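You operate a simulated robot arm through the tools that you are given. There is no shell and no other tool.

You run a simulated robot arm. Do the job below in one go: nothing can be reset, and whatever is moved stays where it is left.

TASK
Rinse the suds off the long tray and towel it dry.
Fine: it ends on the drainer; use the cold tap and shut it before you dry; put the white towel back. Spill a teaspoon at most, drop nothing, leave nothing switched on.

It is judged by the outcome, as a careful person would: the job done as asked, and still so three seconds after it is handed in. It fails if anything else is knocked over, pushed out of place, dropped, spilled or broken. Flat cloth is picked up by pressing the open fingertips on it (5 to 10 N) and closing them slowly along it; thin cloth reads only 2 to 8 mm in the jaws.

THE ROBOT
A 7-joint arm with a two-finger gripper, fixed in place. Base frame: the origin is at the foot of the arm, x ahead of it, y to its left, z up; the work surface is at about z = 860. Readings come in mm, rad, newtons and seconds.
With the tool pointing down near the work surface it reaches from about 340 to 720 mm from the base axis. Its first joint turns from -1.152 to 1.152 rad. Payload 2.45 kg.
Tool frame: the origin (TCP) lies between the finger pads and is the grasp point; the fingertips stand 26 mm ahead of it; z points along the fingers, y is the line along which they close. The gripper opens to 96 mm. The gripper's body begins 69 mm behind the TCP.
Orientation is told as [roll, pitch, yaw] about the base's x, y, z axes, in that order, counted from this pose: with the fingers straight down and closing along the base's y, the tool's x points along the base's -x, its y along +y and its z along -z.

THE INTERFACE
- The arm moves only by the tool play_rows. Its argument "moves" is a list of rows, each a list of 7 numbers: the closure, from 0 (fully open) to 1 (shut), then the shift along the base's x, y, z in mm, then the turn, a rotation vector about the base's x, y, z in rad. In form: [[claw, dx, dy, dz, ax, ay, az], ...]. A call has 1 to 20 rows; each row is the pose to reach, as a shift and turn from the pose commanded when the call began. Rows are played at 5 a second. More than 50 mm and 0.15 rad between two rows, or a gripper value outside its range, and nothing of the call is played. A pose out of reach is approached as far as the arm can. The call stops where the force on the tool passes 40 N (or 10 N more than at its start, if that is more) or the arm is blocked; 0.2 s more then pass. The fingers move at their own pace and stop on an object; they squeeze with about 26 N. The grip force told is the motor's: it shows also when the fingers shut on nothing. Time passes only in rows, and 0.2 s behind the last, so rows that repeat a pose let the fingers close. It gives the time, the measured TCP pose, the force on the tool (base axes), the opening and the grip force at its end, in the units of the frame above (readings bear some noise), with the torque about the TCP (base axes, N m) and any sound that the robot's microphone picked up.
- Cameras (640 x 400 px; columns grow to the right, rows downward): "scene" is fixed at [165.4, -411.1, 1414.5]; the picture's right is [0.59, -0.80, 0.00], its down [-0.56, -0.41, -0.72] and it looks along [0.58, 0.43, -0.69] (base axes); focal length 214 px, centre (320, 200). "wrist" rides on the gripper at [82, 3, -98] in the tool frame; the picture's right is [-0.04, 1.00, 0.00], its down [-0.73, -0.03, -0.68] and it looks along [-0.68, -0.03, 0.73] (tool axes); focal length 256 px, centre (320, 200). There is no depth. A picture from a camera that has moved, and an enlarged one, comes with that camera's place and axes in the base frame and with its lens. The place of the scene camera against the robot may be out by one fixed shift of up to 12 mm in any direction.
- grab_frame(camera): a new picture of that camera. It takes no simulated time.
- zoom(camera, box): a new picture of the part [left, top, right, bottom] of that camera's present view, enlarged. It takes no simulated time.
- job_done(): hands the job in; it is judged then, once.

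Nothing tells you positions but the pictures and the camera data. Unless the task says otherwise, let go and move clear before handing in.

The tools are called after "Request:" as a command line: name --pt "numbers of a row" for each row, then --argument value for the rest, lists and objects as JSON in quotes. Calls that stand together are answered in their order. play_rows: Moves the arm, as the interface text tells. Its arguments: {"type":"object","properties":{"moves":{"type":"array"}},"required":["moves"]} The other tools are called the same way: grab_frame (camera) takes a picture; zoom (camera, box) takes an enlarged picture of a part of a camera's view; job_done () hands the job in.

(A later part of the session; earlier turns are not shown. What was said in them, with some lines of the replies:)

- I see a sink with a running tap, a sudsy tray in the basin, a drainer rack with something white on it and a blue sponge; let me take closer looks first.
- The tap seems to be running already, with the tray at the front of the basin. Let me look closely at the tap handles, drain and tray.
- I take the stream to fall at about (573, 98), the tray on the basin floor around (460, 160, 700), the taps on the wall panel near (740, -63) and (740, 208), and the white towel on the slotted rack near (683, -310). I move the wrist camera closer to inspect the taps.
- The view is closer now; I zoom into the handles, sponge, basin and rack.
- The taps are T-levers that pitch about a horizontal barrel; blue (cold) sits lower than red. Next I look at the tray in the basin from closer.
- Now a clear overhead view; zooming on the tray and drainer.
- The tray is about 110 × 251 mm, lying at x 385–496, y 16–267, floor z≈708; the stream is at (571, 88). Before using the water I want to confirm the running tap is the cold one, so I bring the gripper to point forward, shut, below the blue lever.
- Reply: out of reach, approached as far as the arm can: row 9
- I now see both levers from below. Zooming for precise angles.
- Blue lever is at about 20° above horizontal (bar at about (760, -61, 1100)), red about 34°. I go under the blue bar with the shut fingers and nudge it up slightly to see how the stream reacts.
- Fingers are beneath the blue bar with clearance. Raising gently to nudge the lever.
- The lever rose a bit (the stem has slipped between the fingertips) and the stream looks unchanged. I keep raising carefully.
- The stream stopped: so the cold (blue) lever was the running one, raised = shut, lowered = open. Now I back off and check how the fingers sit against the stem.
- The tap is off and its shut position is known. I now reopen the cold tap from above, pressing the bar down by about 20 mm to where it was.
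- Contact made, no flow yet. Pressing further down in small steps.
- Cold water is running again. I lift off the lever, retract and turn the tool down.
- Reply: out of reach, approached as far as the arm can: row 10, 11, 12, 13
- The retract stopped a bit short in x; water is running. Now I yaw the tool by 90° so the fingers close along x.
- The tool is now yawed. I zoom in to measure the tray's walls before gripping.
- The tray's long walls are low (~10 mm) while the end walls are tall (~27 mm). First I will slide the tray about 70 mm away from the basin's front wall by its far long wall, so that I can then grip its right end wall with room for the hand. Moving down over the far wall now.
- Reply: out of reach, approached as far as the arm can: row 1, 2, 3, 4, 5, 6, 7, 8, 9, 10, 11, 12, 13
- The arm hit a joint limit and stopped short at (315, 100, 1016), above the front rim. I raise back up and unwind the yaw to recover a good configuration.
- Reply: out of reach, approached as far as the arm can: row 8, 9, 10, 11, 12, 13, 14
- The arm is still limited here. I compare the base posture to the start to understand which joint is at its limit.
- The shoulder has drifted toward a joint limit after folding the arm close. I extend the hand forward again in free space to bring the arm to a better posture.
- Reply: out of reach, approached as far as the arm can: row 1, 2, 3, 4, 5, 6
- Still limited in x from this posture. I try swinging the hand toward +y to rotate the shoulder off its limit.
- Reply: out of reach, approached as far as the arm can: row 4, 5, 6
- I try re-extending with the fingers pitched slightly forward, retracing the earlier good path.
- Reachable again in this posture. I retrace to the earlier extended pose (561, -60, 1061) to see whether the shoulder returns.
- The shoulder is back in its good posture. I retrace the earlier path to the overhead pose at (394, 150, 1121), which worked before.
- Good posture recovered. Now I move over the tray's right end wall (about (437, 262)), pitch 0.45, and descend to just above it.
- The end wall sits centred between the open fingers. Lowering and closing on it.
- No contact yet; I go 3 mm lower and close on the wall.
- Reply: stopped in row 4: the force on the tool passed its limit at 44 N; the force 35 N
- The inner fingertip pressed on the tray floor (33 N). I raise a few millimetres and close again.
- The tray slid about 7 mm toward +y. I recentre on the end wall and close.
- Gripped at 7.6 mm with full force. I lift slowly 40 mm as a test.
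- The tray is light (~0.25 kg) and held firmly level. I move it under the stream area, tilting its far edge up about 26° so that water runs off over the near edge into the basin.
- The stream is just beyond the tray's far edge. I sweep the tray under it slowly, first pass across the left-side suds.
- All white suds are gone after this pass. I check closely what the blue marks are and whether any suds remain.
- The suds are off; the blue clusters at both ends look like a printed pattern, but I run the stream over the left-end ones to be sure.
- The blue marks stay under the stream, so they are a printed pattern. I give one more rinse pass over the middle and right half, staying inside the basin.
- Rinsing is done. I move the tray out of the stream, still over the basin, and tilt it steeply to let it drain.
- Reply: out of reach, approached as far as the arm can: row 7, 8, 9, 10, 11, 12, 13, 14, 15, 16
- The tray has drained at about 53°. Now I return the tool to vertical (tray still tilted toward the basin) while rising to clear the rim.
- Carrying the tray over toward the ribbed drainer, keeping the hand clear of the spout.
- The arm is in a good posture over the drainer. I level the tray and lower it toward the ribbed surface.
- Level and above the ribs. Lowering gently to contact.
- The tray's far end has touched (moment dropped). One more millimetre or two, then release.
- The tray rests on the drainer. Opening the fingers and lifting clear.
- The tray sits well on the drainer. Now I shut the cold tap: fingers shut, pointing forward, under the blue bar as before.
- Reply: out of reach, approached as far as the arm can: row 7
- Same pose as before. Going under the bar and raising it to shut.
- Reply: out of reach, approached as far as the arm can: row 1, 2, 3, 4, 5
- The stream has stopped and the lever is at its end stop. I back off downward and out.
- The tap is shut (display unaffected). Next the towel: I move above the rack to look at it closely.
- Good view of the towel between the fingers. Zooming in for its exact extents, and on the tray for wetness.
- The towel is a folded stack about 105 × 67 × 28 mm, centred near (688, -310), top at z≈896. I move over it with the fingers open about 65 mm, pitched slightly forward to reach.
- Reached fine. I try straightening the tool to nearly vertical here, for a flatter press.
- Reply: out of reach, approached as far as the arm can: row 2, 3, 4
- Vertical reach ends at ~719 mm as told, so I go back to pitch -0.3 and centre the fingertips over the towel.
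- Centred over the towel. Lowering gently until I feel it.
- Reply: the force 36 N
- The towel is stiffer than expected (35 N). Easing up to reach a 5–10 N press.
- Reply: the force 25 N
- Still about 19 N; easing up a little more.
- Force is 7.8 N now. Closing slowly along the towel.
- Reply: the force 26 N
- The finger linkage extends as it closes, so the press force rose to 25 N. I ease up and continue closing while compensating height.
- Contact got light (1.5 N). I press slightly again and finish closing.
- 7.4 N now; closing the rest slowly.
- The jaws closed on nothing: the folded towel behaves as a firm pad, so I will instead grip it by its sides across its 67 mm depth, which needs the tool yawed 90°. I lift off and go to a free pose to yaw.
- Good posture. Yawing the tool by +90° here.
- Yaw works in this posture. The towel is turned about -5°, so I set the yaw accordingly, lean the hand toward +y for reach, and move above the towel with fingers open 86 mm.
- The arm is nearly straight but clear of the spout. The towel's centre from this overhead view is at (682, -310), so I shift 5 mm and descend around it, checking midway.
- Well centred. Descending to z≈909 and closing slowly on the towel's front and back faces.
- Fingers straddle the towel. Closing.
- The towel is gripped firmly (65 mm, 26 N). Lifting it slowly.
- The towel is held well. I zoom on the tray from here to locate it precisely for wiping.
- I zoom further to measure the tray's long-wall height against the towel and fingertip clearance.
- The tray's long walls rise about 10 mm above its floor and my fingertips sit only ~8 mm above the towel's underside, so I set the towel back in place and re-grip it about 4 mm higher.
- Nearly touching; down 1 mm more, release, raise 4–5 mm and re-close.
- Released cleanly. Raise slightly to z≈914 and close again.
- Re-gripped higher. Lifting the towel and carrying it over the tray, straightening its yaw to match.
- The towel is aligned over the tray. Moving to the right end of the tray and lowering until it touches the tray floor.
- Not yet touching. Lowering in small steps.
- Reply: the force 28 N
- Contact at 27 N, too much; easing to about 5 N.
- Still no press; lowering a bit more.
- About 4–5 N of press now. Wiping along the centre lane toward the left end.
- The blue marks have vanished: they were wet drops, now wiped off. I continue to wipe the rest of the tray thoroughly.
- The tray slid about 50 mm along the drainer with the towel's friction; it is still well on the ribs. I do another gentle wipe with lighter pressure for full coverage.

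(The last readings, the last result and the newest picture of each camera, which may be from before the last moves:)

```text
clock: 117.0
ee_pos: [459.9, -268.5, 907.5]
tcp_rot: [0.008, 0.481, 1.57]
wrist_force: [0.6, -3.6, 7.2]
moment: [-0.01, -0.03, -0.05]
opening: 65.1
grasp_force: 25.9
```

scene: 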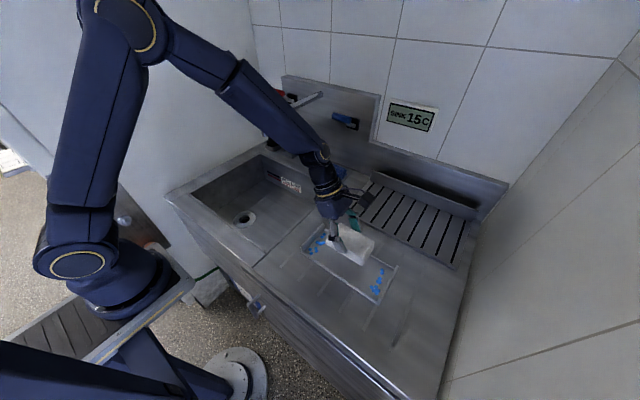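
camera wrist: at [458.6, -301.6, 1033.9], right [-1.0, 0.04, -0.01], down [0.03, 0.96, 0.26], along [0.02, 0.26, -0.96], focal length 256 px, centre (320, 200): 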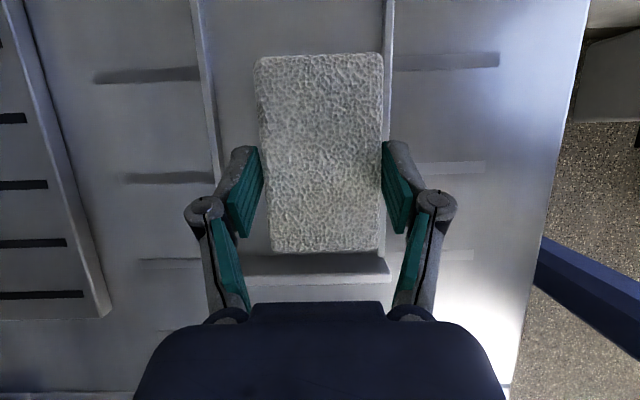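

Request:
play_rows --pt "1 0 0 0.4 0 0 0" --pt "1 0 -8 0.4 0 0 0" --pt "1 0 -20 0.4 0 0 0" --pt "1 0 -32 0.4 0 0 0" --pt "1 0 -44 0.4 0 0 0" --pt "1 0 -56 0.4 0 0 0"

Request:
grab_frame --camera "wrist"

Request:
zoom --camera "scene" --box '[280, 180, 450, 330]'

```text
clock: 118.4
ee_pos: [459.3, -323.0, 906.5]
tcp_rot: [0.008, 0.481, 1.571]
wrist_force: [-1.3, 5.2, 13.0]
moment: [-0.12, -0.13, -0.07]
opening: 65.2
grasp_force: 26.3
```

```text
taken
camera wrist: at [458.0, -350.6, 1032.5], right [-1.0, 0.04, -0.01], down [0.03, 0.96, 0.26], along [0.02, 0.26, -0.96], focal length 256 px, centre (320, 200)
```

wrist: 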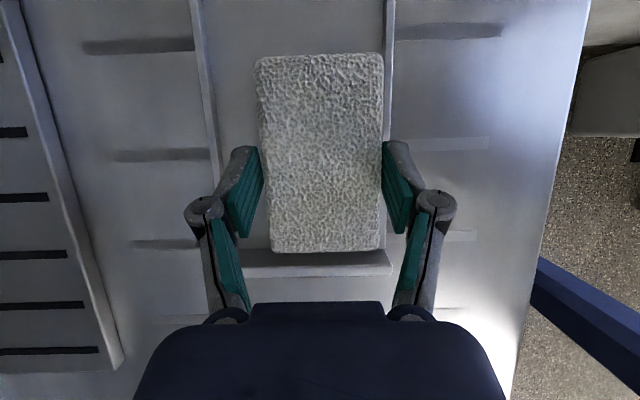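

```text
2.67 times, centred on (365, 255) of scene
camera zoom: at [165.2, -410.8, 1414.6], right [0.59, -0.8, 0.0], down [-0.56, -0.41, -0.72], along [0.58, 0.43, -0.69], focal length 572 px, centre (200, 53)
```

zoom: 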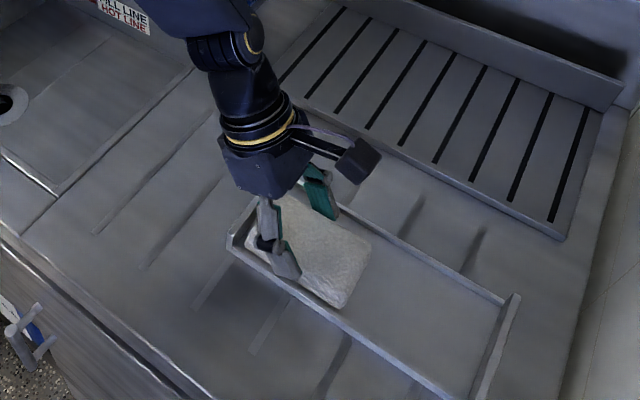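

Friction drags the tray along, so I use the same friction to pull it back toward its place on the drainer.

Request:
play_rows --pt "1 0 10 0.3 0 0 0" --pt "1 0 22 0.3 0 0 0" --pt "1 0 34 0.3 0 0 0" --pt "1 0 46 0.3 0 0 0" --pt "1 0 58 0.3 0 0 0" --pt "1 0 70 0.3 0 0 0" --pt "1 0 80 0.3 0 0 0" --pt "1 0 80 0.3 0 0 0"

Request:
grab_frame --camera "wrist"

Request:
zoom --camera "scene" --box '[280, 180, 450, 330]'

```text
clock: 120.2
ee_pos: [460.8, -242.9, 907.6]
tcp_rot: [0.009, 0.48, 1.572]
wrist_force: [0.3, -2.0, 1.6]
moment: [-0.09, -0.08, -0.02]
opening: 65.1
grasp_force: 25.7
```

```text
taken
camera wrist: at [458.6, -269.8, 1032.5], right [-1.0, 0.04, -0.01], down [0.03, 0.96, 0.26], along [0.02, 0.26, -0.96], focal length 256 px, centre (320, 200)
```

wrist: 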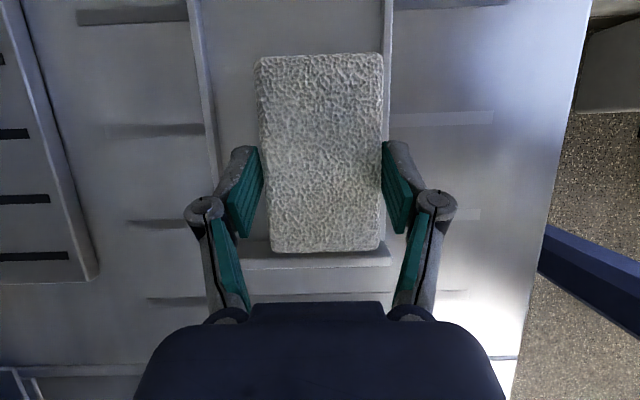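

```text
2.67 times, centred on (365, 255) of scene
camera zoom: at [165.4, -411.1, 1414.5], right [0.59, -0.8, 0.0], down [-0.56, -0.41, -0.72], along [0.58, 0.43, -0.69], focal length 572 px, centre (200, 53)
```

zoom: 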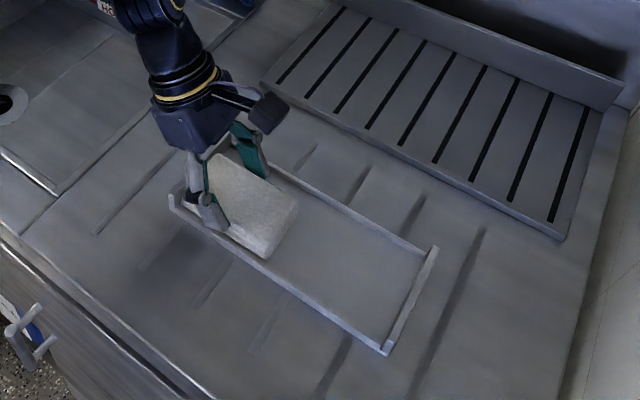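

The tray is back. Now a lighter wipe leftward to get the towel moving relative to the tray.

Request:
play_rows --pt "1 4 -2 0.3 0 0 0" --pt "1 8 -10 0.4 0 0 0" --pt "1 12 -22 0.4 0 0 0" --pt "1 14 -34 0.4 0 0 0" --pt "1 14 -46 0.4 0 0 0" --pt "1 14 -58 0.4 0 0 0" --pt "1 14 -70 0.4 0 0 0"

Request:
grab_frame --camera "wrist"

```text
clock: 121.8
ee_pos: [474.8, -313.5, 907.3]
tcp_rot: [0.008, 0.478, 1.57]
wrist_force: [0.2, 4.2, 6.8]
moment: [0.0, -0.03, -0.02]
opening: 65.4
grasp_force: 25.9
```

```text
taken
camera wrist: at [472.6, -339.9, 1032.4], right [-1.0, 0.04, -0.01], down [0.03, 0.96, 0.26], along [0.02, 0.26, -0.96], focal length 256 px, centre (320, 200)
```

wrist: 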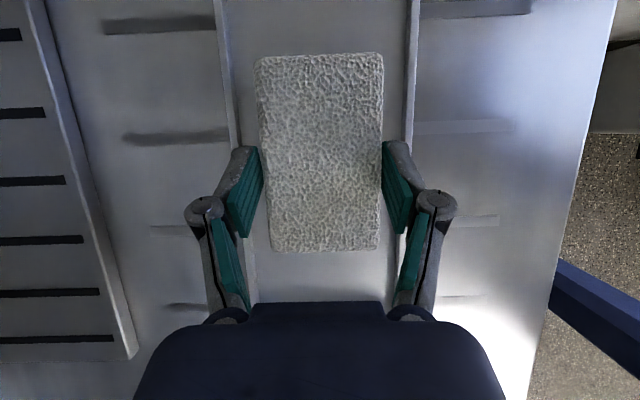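

The towel now slides over the tray while the tray stays. Continuing to the left end and back along the far side.

Request:
play_rows --pt "1 0 -12 0.2 0 0 0" --pt "1 0 -24 0.2 0 0 0" --pt "1 0 -36 0.2 0 0 0" --pt "1 0 -46 0.2 0 0 0" --pt "1 5 -46 0.2 0 0 0" --pt "1 10 -44 0.2 0 0 0" --pt "1 12 -34 0.2 0 0 0" --pt "1 12 -22 0.2 0 0 0" --pt "1 12 -10 0.2 0 0 0" --pt "1 12 2 0.2 0 0 0" --pt "1 12 14 0.2 0 0 0"

Request:
grab_frame --camera "wrist"

Request:
zoom --camera "scene" --box '[280, 180, 450, 330]'

```text
clock: 124.2
ee_pos: [487.0, -299.3, 906.4]
tcp_rot: [0.008, 0.481, 1.572]
wrist_force: [0.9, -0.3, -1.1]
moment: [0.01, 0.03, -0.02]
opening: 65.2
grasp_force: 25.9
```

```text
taken
camera wrist: at [485.2, -326.1, 1032.7], right [-1.0, 0.04, -0.01], down [0.03, 0.96, 0.26], along [0.02, 0.26, -0.96], focal length 256 px, centre (320, 200)
```

wrist: 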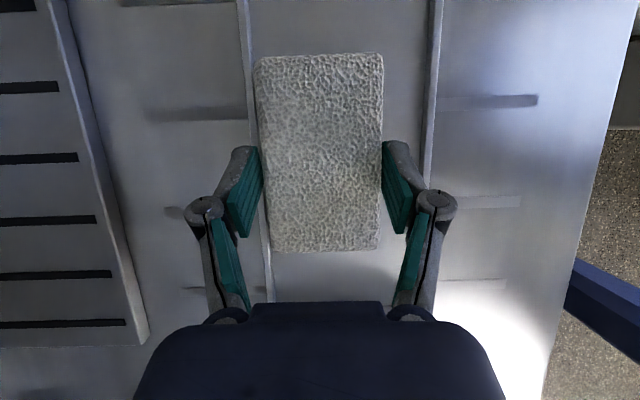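

```text
2.67 times, centred on (365, 255) of scene
camera zoom: at [165.4, -411.1, 1414.5], right [0.59, -0.8, 0.0], down [-0.56, -0.41, -0.72], along [0.58, 0.43, -0.69], focal length 572 px, centre (200, 53)
```

zoom: 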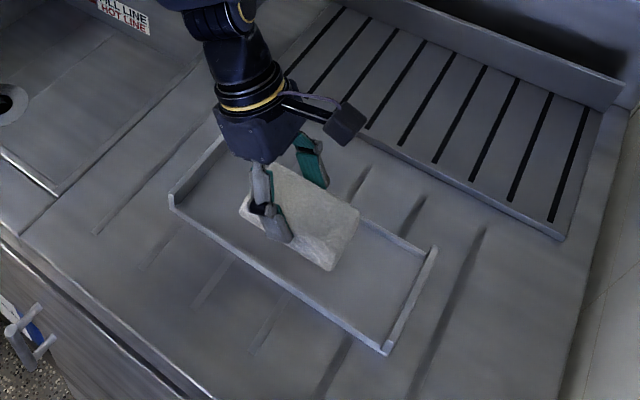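

Contact got lost in the last rows. I press lightly again and wipe the far lane and the near lane.

Request:
play_rows --pt "1 0 0 -0.5 0 0 0" --pt "1 0 8 -0.8 0 0 0" --pt "1 0 18 -0.8 0 0 0" --pt "1 0 30 -0.8 0 0 0" --pt "1 0 42 -0.8 0 0 0"

Request:
grab_frame --camera "wrist"

```text
clock: 125.4
ee_pos: [486.5, -257.9, 906.2]
tcp_rot: [0.009, 0.48, 1.571]
wrist_force: [0.6, -2.7, 5.6]
moment: [-0.05, -0.07, -0.02]
opening: 65.3
grasp_force: 26.1
```

```text
taken
camera wrist: at [484.5, -284.4, 1032.5], right [-1.0, 0.04, -0.01], down [0.04, 0.96, 0.26], along [0.02, 0.26, -0.96], focal length 256 px, centre (320, 200)
```

wrist: 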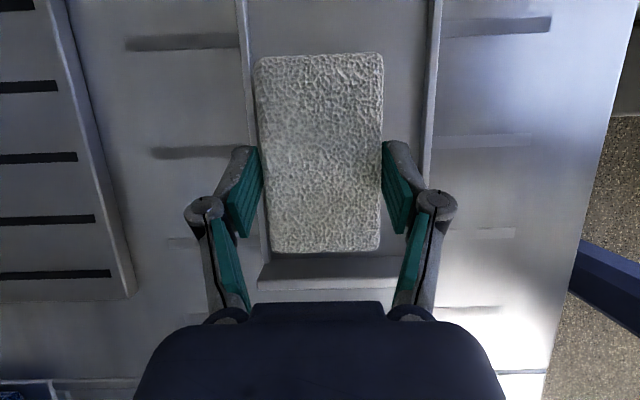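

Pressing fine at the right end. Wiping the far lane to the left end.

Request:
play_rows --pt "1 0 -11 0.2 0 0 0" --pt "1 0 -22 0.2 0 0 0" --pt "1 0 -33 0.2 0 0 0" --pt "1 0 -44 0.2 0 0 0" --pt "1 0 -55 0.2 0 0 0" --pt "1 0 -66 0.2 0 0 0" --pt "1 0 -77 0.2 0 0 0" --pt "1 0 -88 0.2 0 0 0" --pt "1 0 -99 0.2 0 0 0"

Request:
grab_frame --camera "wrist"

Request:
zoom --camera "scene" --box '[280, 180, 450, 330]'

```text
clock: 127.4
ee_pos: [487.0, -357.1, 906.7]
tcp_rot: [0.008, 0.478, 1.573]
wrist_force: [-0.6, 2.6, 7.7]
moment: [-0.19, -0.14, 0.02]
opening: 65.1
grasp_force: 26.1
```

```text
taken
camera wrist: at [485.2, -383.2, 1032.3], right [-1.0, 0.04, -0.01], down [0.03, 0.96, 0.26], along [0.02, 0.26, -0.96], focal length 256 px, centre (320, 200)
```

wrist: 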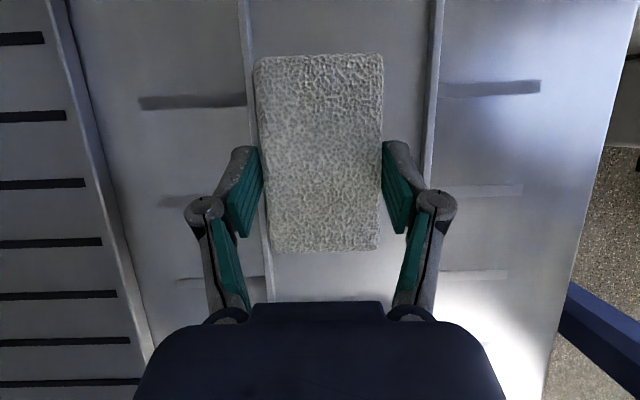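

```text
2.67 times, centred on (365, 255) of scene
camera zoom: at [165.3, -410.9, 1414.6], right [0.59, -0.8, 0.0], down [-0.56, -0.41, -0.72], along [0.58, 0.43, -0.69], focal length 572 px, centre (200, 53)
```

zoom: 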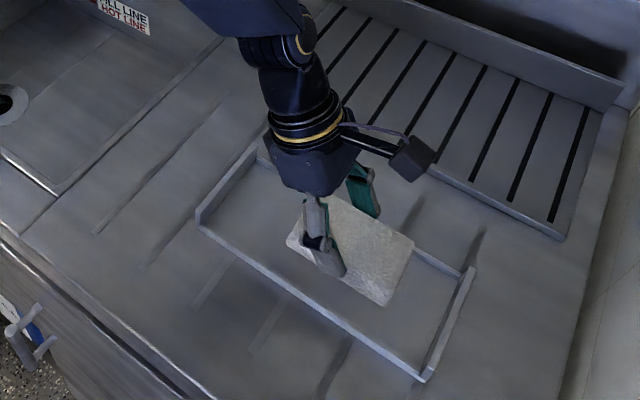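

Good coverage so far. Now crossing to the near lane and wiping back to the right, which also pulls the tray back.

Request:
play_rows --pt "1 0 -10 0.3 0 0 0" --pt "1 0 -20 0.3 0 0 0" --pt "1 -9 -22 0.3 0 0 0" --pt "1 -18 -22 0.3 0 0 0" --pt "1 -25 -20 0.3 0 0 0" --pt "1 -25 -8 0.3 0 0 0" --pt "1 -25 4 0.3 0 0 0" --pt "1 -25 16 0.3 0 0 0" --pt "1 -25 28 0.3 0 0 0" --pt "1 -25 40 0.3 0 0 0" --pt "1 -25 52 0.3 0 0 0"

Request:
grab_frame --camera "wrist"

Request:
zoom --camera "scene" --box '[280, 180, 450, 330]'

```text
clock: 129.8
ee_pos: [461.0, -304.1, 905.9]
tcp_rot: [0.008, 0.48, 1.573]
wrist_force: [-0.5, -0.4, -0.8]
moment: [0.02, -0.02, 0.03]
opening: 65.0
grasp_force: 26.2
```

```text
taken
camera wrist: at [459.9, -330.4, 1032.7], right [-1.0, 0.04, -0.01], down [0.03, 0.96, 0.26], along [0.02, 0.26, -0.96], focal length 256 px, centre (320, 200)
```

wrist: 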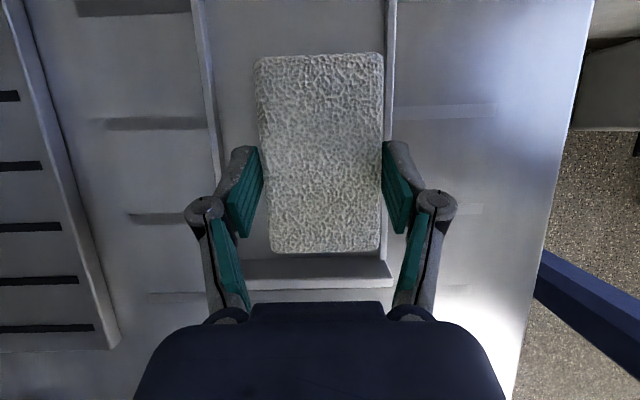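

```text
2.67 times, centred on (365, 255) of scene
camera zoom: at [165.4, -411.1, 1414.5], right [0.59, -0.8, 0.0], down [-0.56, -0.41, -0.72], along [0.58, 0.43, -0.69], focal length 572 px, centre (200, 53)
```

zoom: 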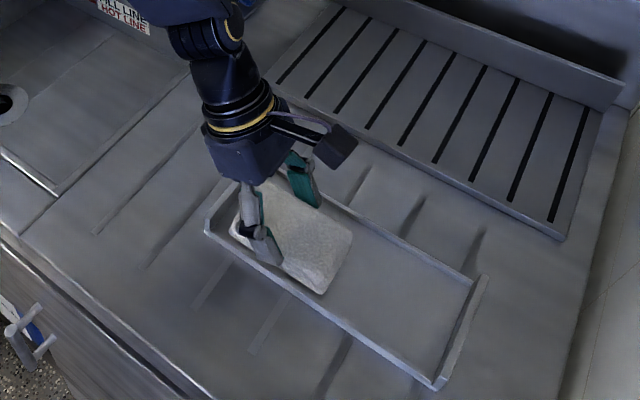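

No blue wet marks remain. One more pressed pass on the near lane for completeness.

Request:
play_rows --pt "1 0 0 -0.6 0 0 0" --pt "1 -2 0 -0.9 0 0 0" --pt "1 -2 -10 -0.9 0 0 0" --pt "1 -2 -22 -0.7 0 0 0" --pt "1 -2 -34 -0.7 0 0 0" --pt "1 -2 -46 -0.7 0 0 0" --pt "1 -2 -58 -0.7 0 0 0" --pt "1 -2 -70 -0.7 0 0 0"

Request:
zoom --camera "scene" --box '[280, 180, 450, 330]'

```text
clock: 131.6
ee_pos: [458.8, -374.0, 905.7]
tcp_rot: [0.007, 0.481, 1.572]
wrist_force: [1.7, 6.5, 17.7]
moment: [-0.14, -0.05, -0.06]
opening: 65.4
grasp_force: 26.2
```

```text
2.67 times, centred on (365, 255) of scene
camera zoom: at [165.2, -410.7, 1414.7], right [0.59, -0.8, 0.0], down [-0.56, -0.41, -0.72], along [0.58, 0.43, -0.69], focal length 572 px, centre (200, 53)
```

zoom: 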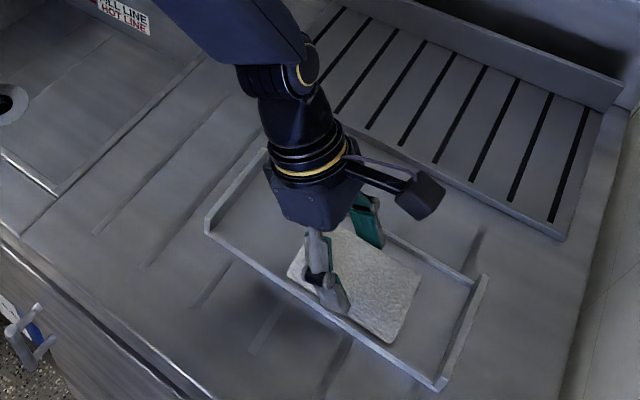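

The tray looks dry everywhere. I use the towel to draw the tray back toward the middle of the ribbed drainer.

Request:
play_rows --pt "1 0 8 0.6 0 0 0" --pt "1 2 20 0.7 0 0 0" --pt "1 6 34 0.7 0 0 0" --pt "1 10 48 0.7 0 0 0" --pt "1 12 62 0.7 0 0 0" --pt "1 12 76 0.7 0 0 0" --pt "1 12 90 0.7 0 0 0" --pt "1 12 104 0.7 0 0 0" --pt "1 12 118 0.7 0 0 0" --pt "1 12 130 0.7 0 0 0" --pt "1 12 140 0.7 0 0 0" --pt "1 12 140 0.7 0 0 0"

Request:
grab_frame --camera "wrist"

Request:
zoom --camera "scene" --box '[280, 180, 450, 330]'

```text
clock: 134.2
ee_pos: [471.5, -233.0, 907.6]
tcp_rot: [0.009, 0.479, 1.572]
wrist_force: [0.2, -0.8, -0.8]
moment: [0.03, 0.02, 0.0]
opening: 65.2
grasp_force: 26.0
```

```text
taken
camera wrist: at [469.5, -260.7, 1032.3], right [-1.0, 0.04, -0.01], down [0.03, 0.96, 0.26], along [0.02, 0.26, -0.96], focal length 256 px, centre (320, 200)
```

wrist: 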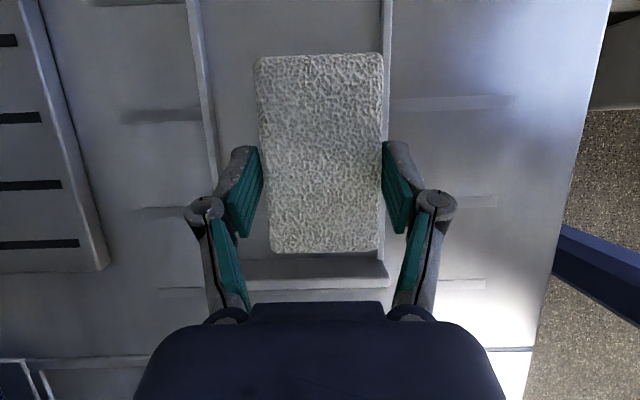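

```text
2.67 times, centred on (365, 255) of scene
camera zoom: at [165.4, -411.1, 1414.5], right [0.59, -0.8, 0.0], down [-0.56, -0.41, -0.72], along [0.58, 0.43, -0.69], focal length 572 px, centre (200, 53)
```

zoom: 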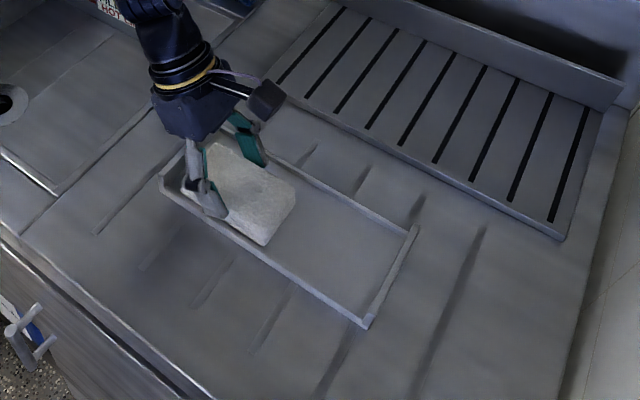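

The tray rests dry at about x 431–538, y -425 to -174 on the ribs. Lifting the towel straight up and carrying it back to its rack position.

Request:
play_rows --pt "1 0 0 10 0 0 0" --pt "1 0 0 30 0 0 0" --pt "1 5 -5 60 0 0 0" --pt "1 40 -15 72 0 0 -0.02" --pt "1 80 -27 74 0 0 -0.04" --pt "1 120 -40 74 0 0 -0.06" --pt "1 160 -53 74 0 0 -0.084" --pt "1 190 -62 72 0 0 -0.084" --pt "1 209.5 -66.5 68 0 0 -0.084" --pt "1 209.5 -66.5 68 0 0 -0.084"

Request:
grab_frame --camera "wrist"

Request:
grab_frame --camera "scene"

```text
clock: 136.4
ee_pos: [681.4, -300.5, 974.6]
tcp_rot: [0.01, 0.48, 1.489]
wrist_force: [-0.1, 0.6, -0.2]
moment: [-0.02, 0.01, 0.0]
opening: 65.4
grasp_force: 25.9
```

```text
taken
camera wrist: at [677.8, -326.6, 1101.5], right [-0.99, 0.12, -0.01], down [0.11, 0.96, 0.26], along [0.04, 0.26, -0.96], focal length 256 px, centre (320, 200)
```

wrist: 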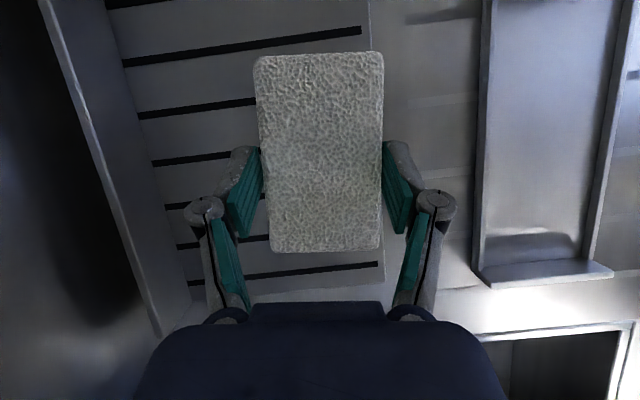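

```text
taken
```

scene: 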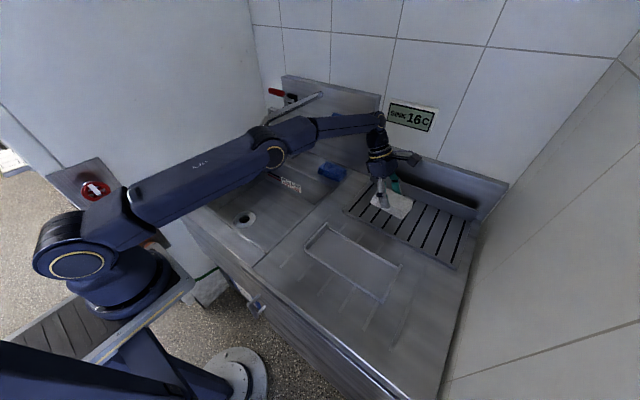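

Towel above its original spot. Lowering it gently onto the rack.

Request:
play_rows --pt "1 0 1 -20 0 0 0" --pt "1 0 1 -38 0 0 0" --pt "1 0 1 -50 0 0 0" --pt "1 0 1 -56 0 0 0" --pt "1 0 1 -59 0 0 0" --pt "1 0 1 -60 0 0 0" --pt "1 0 1 -60 0 0 0"

Request:
zoom --camera "scene" --box '[330, 120, 470, 260]'

Request:
grab_frame --camera "wrist"

```text
clock: 138.0
ee_pos: [680.1, -299.8, 916.3]
tcp_rot: [0.009, 0.48, 1.488]
wrist_force: [-0.5, -0.5, -1.2]
moment: [0.02, 0.02, -0.01]
opening: 65.1
grasp_force: 26.4
```

```text
2.86 times, centred on (400, 190) of scene
camera zoom: at [165.5, -411.1, 1414.5], right [0.59, -0.8, 0.0], down [-0.56, -0.41, -0.72], along [0.58, 0.43, -0.69], focal length 613 px, centre (91, 229)
```

zoom: 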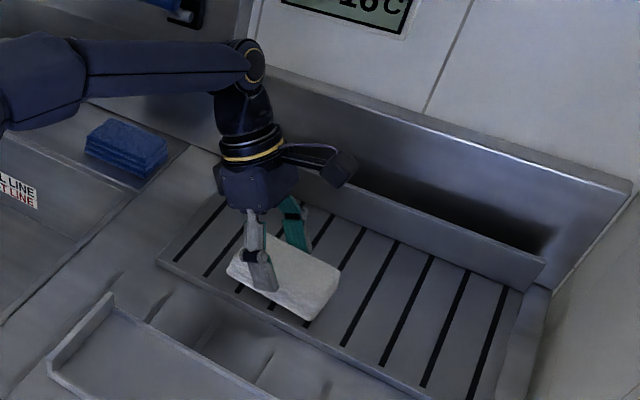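

```text
taken
camera wrist: at [676.9, -325.9, 1041.2], right [-0.99, 0.12, -0.01], down [0.12, 0.96, 0.26], along [0.04, 0.26, -0.96], focal length 256 px, centre (320, 200)
```

wrist: 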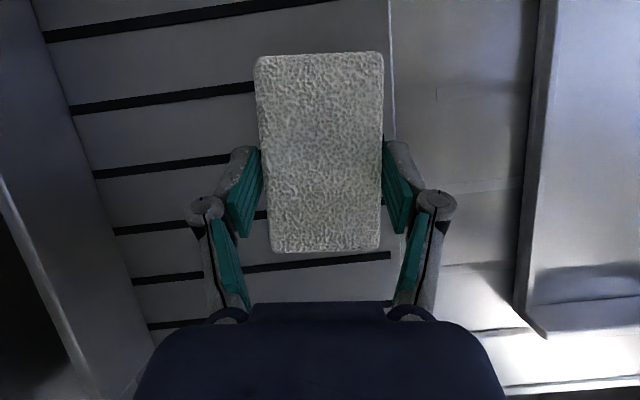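

Just above contact; lowering the last 2 mm.

Request:
play_rows --pt "1 0.7 0 -1 0 0 0" --pt "1 0.7 0 -2 0 0 0" --pt "1 0.7 0 -2 0 0 0"

```text
clock: 138.8
ee_pos: [679.7, -299.6, 912.7]
tcp_rot: [0.008, 0.478, 1.489]
wrist_force: [0.0, 0.5, -0.8]
moment: [-0.02, -0.01, 0.0]
opening: 64.9
grasp_force: 26.0
```

Request:
play_rows --pt "1 0.5 0 -0.8 0 0 0" --pt "1 0.5 0 -0.8 0 0 0"

```text
clock: 139.4
ee_pos: [681.8, -300.7, 912.5]
tcp_rot: [0.008, 0.48, 1.487]
wrist_force: [-0.8, -0.6, 2.6]
moment: [0.08, -0.05, 0.01]
opening: 65.1
grasp_force: 25.8
```

The towel now rests on the rack (light contact). Releasing and lifting off straight up.

Request:
play_rows --pt "0.3 0 0 0 0 0 0" --pt "0.22 0 0 0 0 0 0" --pt "0.12 0 0 0 0 0 0" --pt "0.08 0 0 0 0 0 0" --pt "0.08 0 0 8 0 0 0" --pt "0.08 0 0 25 0 0 0" --pt "0.08 0 0 50 0 0 0" --pt "0.08 -5 0 75 0 0 0"

Request:
grab_frame --camera "wrist"

Request:
grab_frame --camera "scene"

```text
clock: 141.2
ee_pos: [677.0, -299.1, 987.4]
tcp_rot: [0.009, 0.479, 1.487]
wrist_force: [0.6, -0.4, -0.3]
moment: [0.03, 0.01, -0.01]
opening: 88.1
grasp_force: 0.0
```

```text
taken
camera wrist: at [673.4, -326.1, 1113.4], right [-0.99, 0.12, -0.01], down [0.12, 0.96, 0.26], along [0.04, 0.26, -0.96], focal length 256 px, centre (320, 200)
```

wrist: 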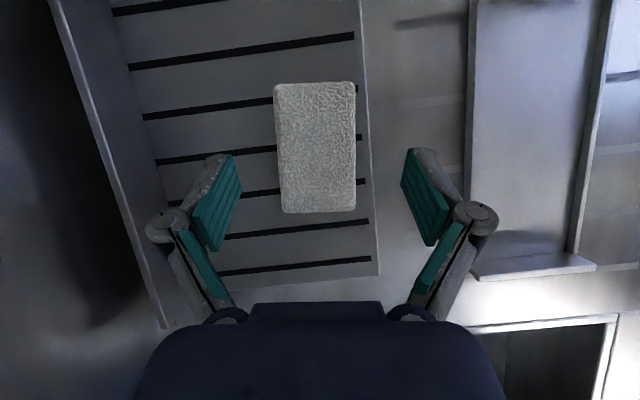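

```text
taken
```

scene: 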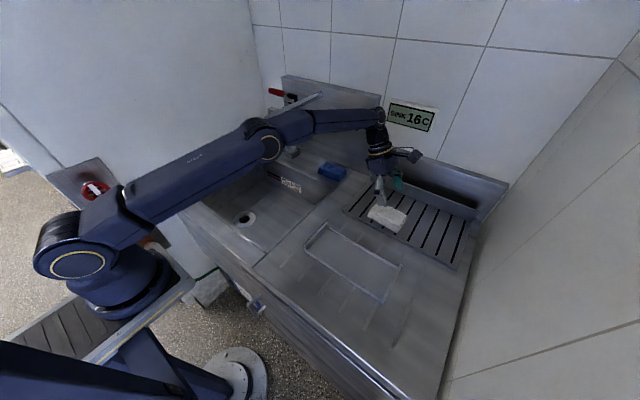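

The towel is back in its place. Retracting the arm to a clear pose for a final check.

Request:
play_rows --pt "0.1 -10 4 15 0.1 -0.01 0" --pt "0.2 -35 12 35 0.22 -0.02 0" --pt "0.3 -65 25 55 0.34 -0.03 0" --pt "0.4 -95 38 75 0.46 -0.04 0" --pt "0.5 -125 45 95 0.478 -0.041 0" --pt "0.5 -155 55 120 0.478 -0.041 0" --pt "0.5 -180 65 145 0.478 -0.041 0" --pt "0.5 -200 75 170 0.478 -0.041 0" --pt "0.5 -200 75 170 0.478 -0.041 0"

Request:
grab_frame --camera "scene"

Request:
zoom --camera "scene" --box '[340, 160, 480, 260]'

Request:
zoom --camera "scene" --box '[160, 70, 360, 270]'

Request:
zoom --camera "scene" --box '[290, 210, 430, 310]'

```text
clock: 143.2
ee_pos: [476.8, -225.7, 1157.6]
tcp_rot: [0.008, -0.002, 1.487]
wrist_force: [-0.2, 0.3, 0.4]
moment: [0.01, -0.03, -0.02]
opening: 48.2
grasp_force: 0.0
```

```text
taken
```

scene: 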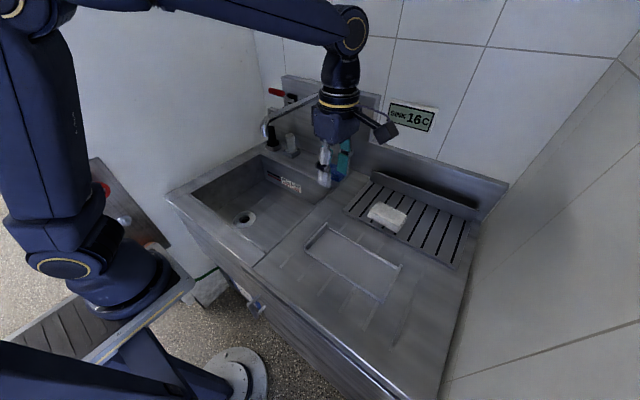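

```text
4.00 times, centred on (410, 210) of scene
camera zoom: at [165.4, -411.1, 1414.5], right [0.59, -0.8, 0.0], down [-0.56, -0.41, -0.72], along [0.58, 0.43, -0.69], focal length 858 px, centre (-40, 160)
```

zoom: 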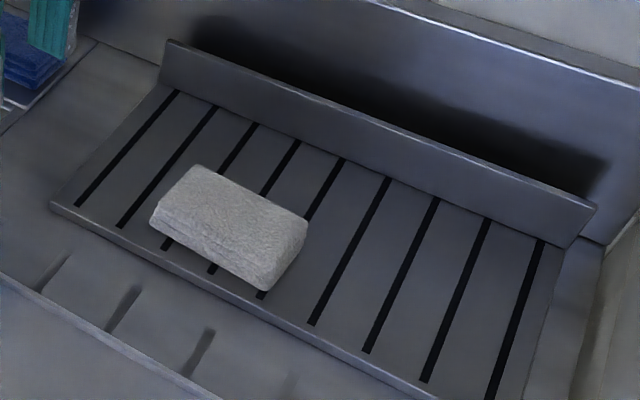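

```text
2.00 times, centred on (260, 170) of scene
camera zoom: at [165.4, -411.1, 1414.5], right [0.59, -0.8, 0.0], down [-0.56, -0.41, -0.72], along [0.58, 0.43, -0.69], focal length 429 px, centre (440, 260)
```

zoom: 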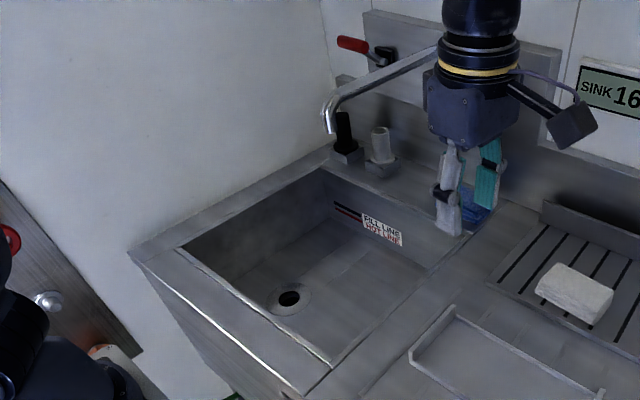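

```text
4.00 times, centred on (360, 260) of scene
camera zoom: at [165.4, -411.1, 1414.5], right [0.59, -0.8, 0.0], down [-0.56, -0.41, -0.72], along [0.58, 0.43, -0.69], focal length 858 px, centre (160, -40)
```

zoom: 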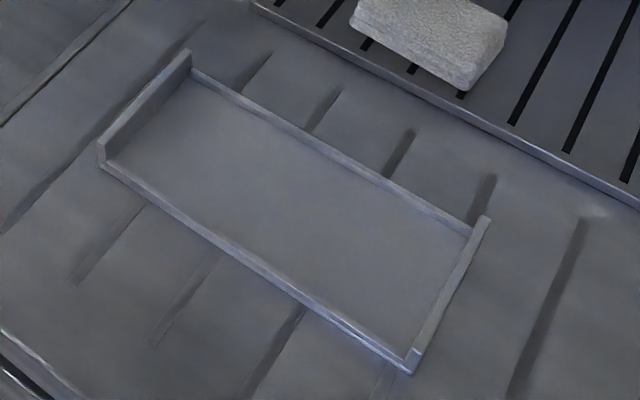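

The towel is exactly where it was, the tray is clean and dry on the ribbed drainer. I move the hand aside to verify the cold lever and the spout.

Request:
play_rows --pt "0.5 -20 -10 20 0 0 0" --pt "0.5 -45 -20 45 0 0 0" --pt "0.5 -70 -25 70 0 0 0" --pt "0.5 -90 -25 95 0 0 0" --pt "0.5 -90 -25 95 0 0 0"

Request:
zoom --camera "scene" --box '[220, 75, 380, 195]'

Request:
grab_frame --camera "scene"

Request:
grab_frame --camera "wrist"

```text
clock: 144.4
ee_pos: [385.3, -250.1, 1252.6]
tcp_rot: [0.008, -0.001, 1.488]
wrist_force: [0.1, 0.6, -0.3]
moment: [0.0, -0.01, 0.02]
opening: 48.1
grasp_force: 0.0
```

```text
3.33 times, centred on (300, 135) of scene
camera zoom: at [165.4, -411.1, 1414.5], right [0.59, -0.8, 0.0], down [-0.56, -0.41, -0.72], along [0.58, 0.43, -0.69], focal length 715 px, centre (387, 417)
```

zoom: 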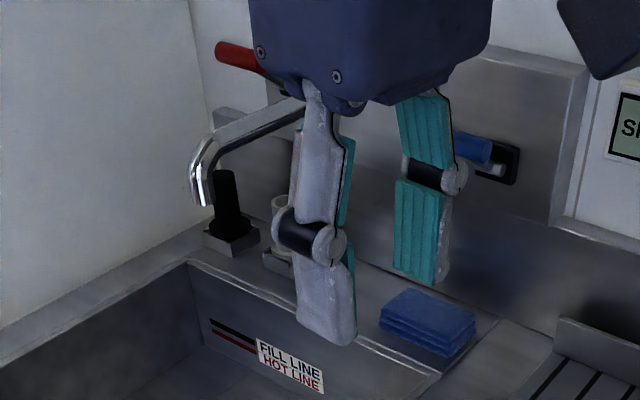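

```text
taken
```

scene: 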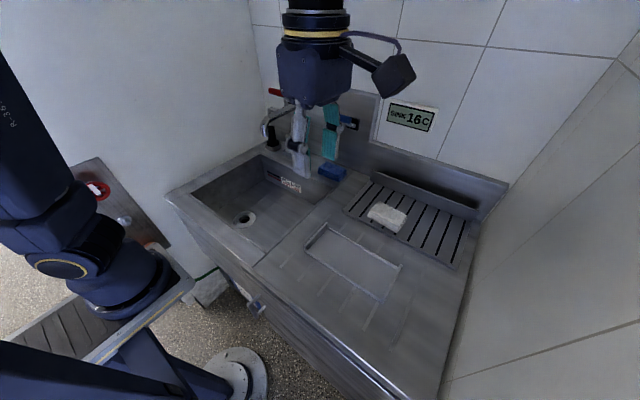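

```text
taken
camera wrist: at [376.5, -331.5, 1350.8], right [-0.99, 0.12, 0.01], down [0.1, 0.73, 0.68], along [0.08, 0.68, -0.73], focal length 256 px, centre (320, 200)
```

wrist: 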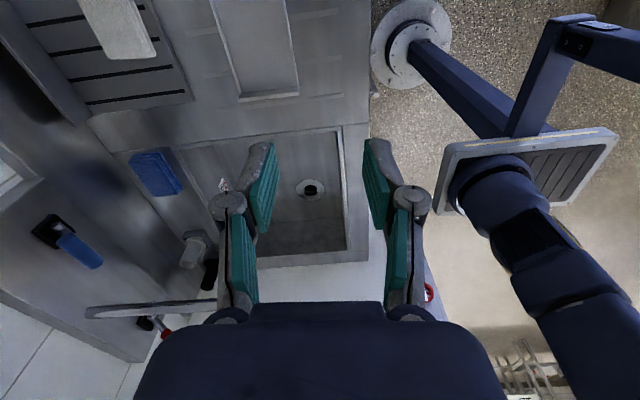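

The job looks complete. The suds are rinsed off and the tray is towelled dry, sitting on the ribbed drainer. The cold tap is shut with no stream, the white towel is back in its place, and nothing else has moved. The arm is clear, so I hand in.

Request:
job_done

```text
The job is handed in.
```

The long tray is rinsed of its suds, towelled dry and resting on the drainer, and I have handed the job in.

- **Rinse:** I used only the cold tap. It was already running at the start. I shut it briefly to confirm it was the cold one, then reopened it for the rinse. All the suds washed off over the basin.
- **Tap:** I shut the cold lever before drying. The spout shows no stream, and I never touched the hot tap.
- **Drying:** I wiped the inside of the tray several times with the white towel. The blue marks at the tray's ends cleared during the first wipe. They stayed through the rinse, so I took them for water drops. The tray slid back and forth on the drainer while I wiped, so I pulled it back to the middle of the ribs.
- **Towel:** The white towel is back where it was, and the pictures match the start.
- **Spills and knocks:** I saw no spilled water, and nothing was dropped or knocked out of place.

I took "the drainer" to mean the ribbed board beside the basin, not the slotted rack at the back where the towel sits. If you meant the rack, the tray is in the wrong place.
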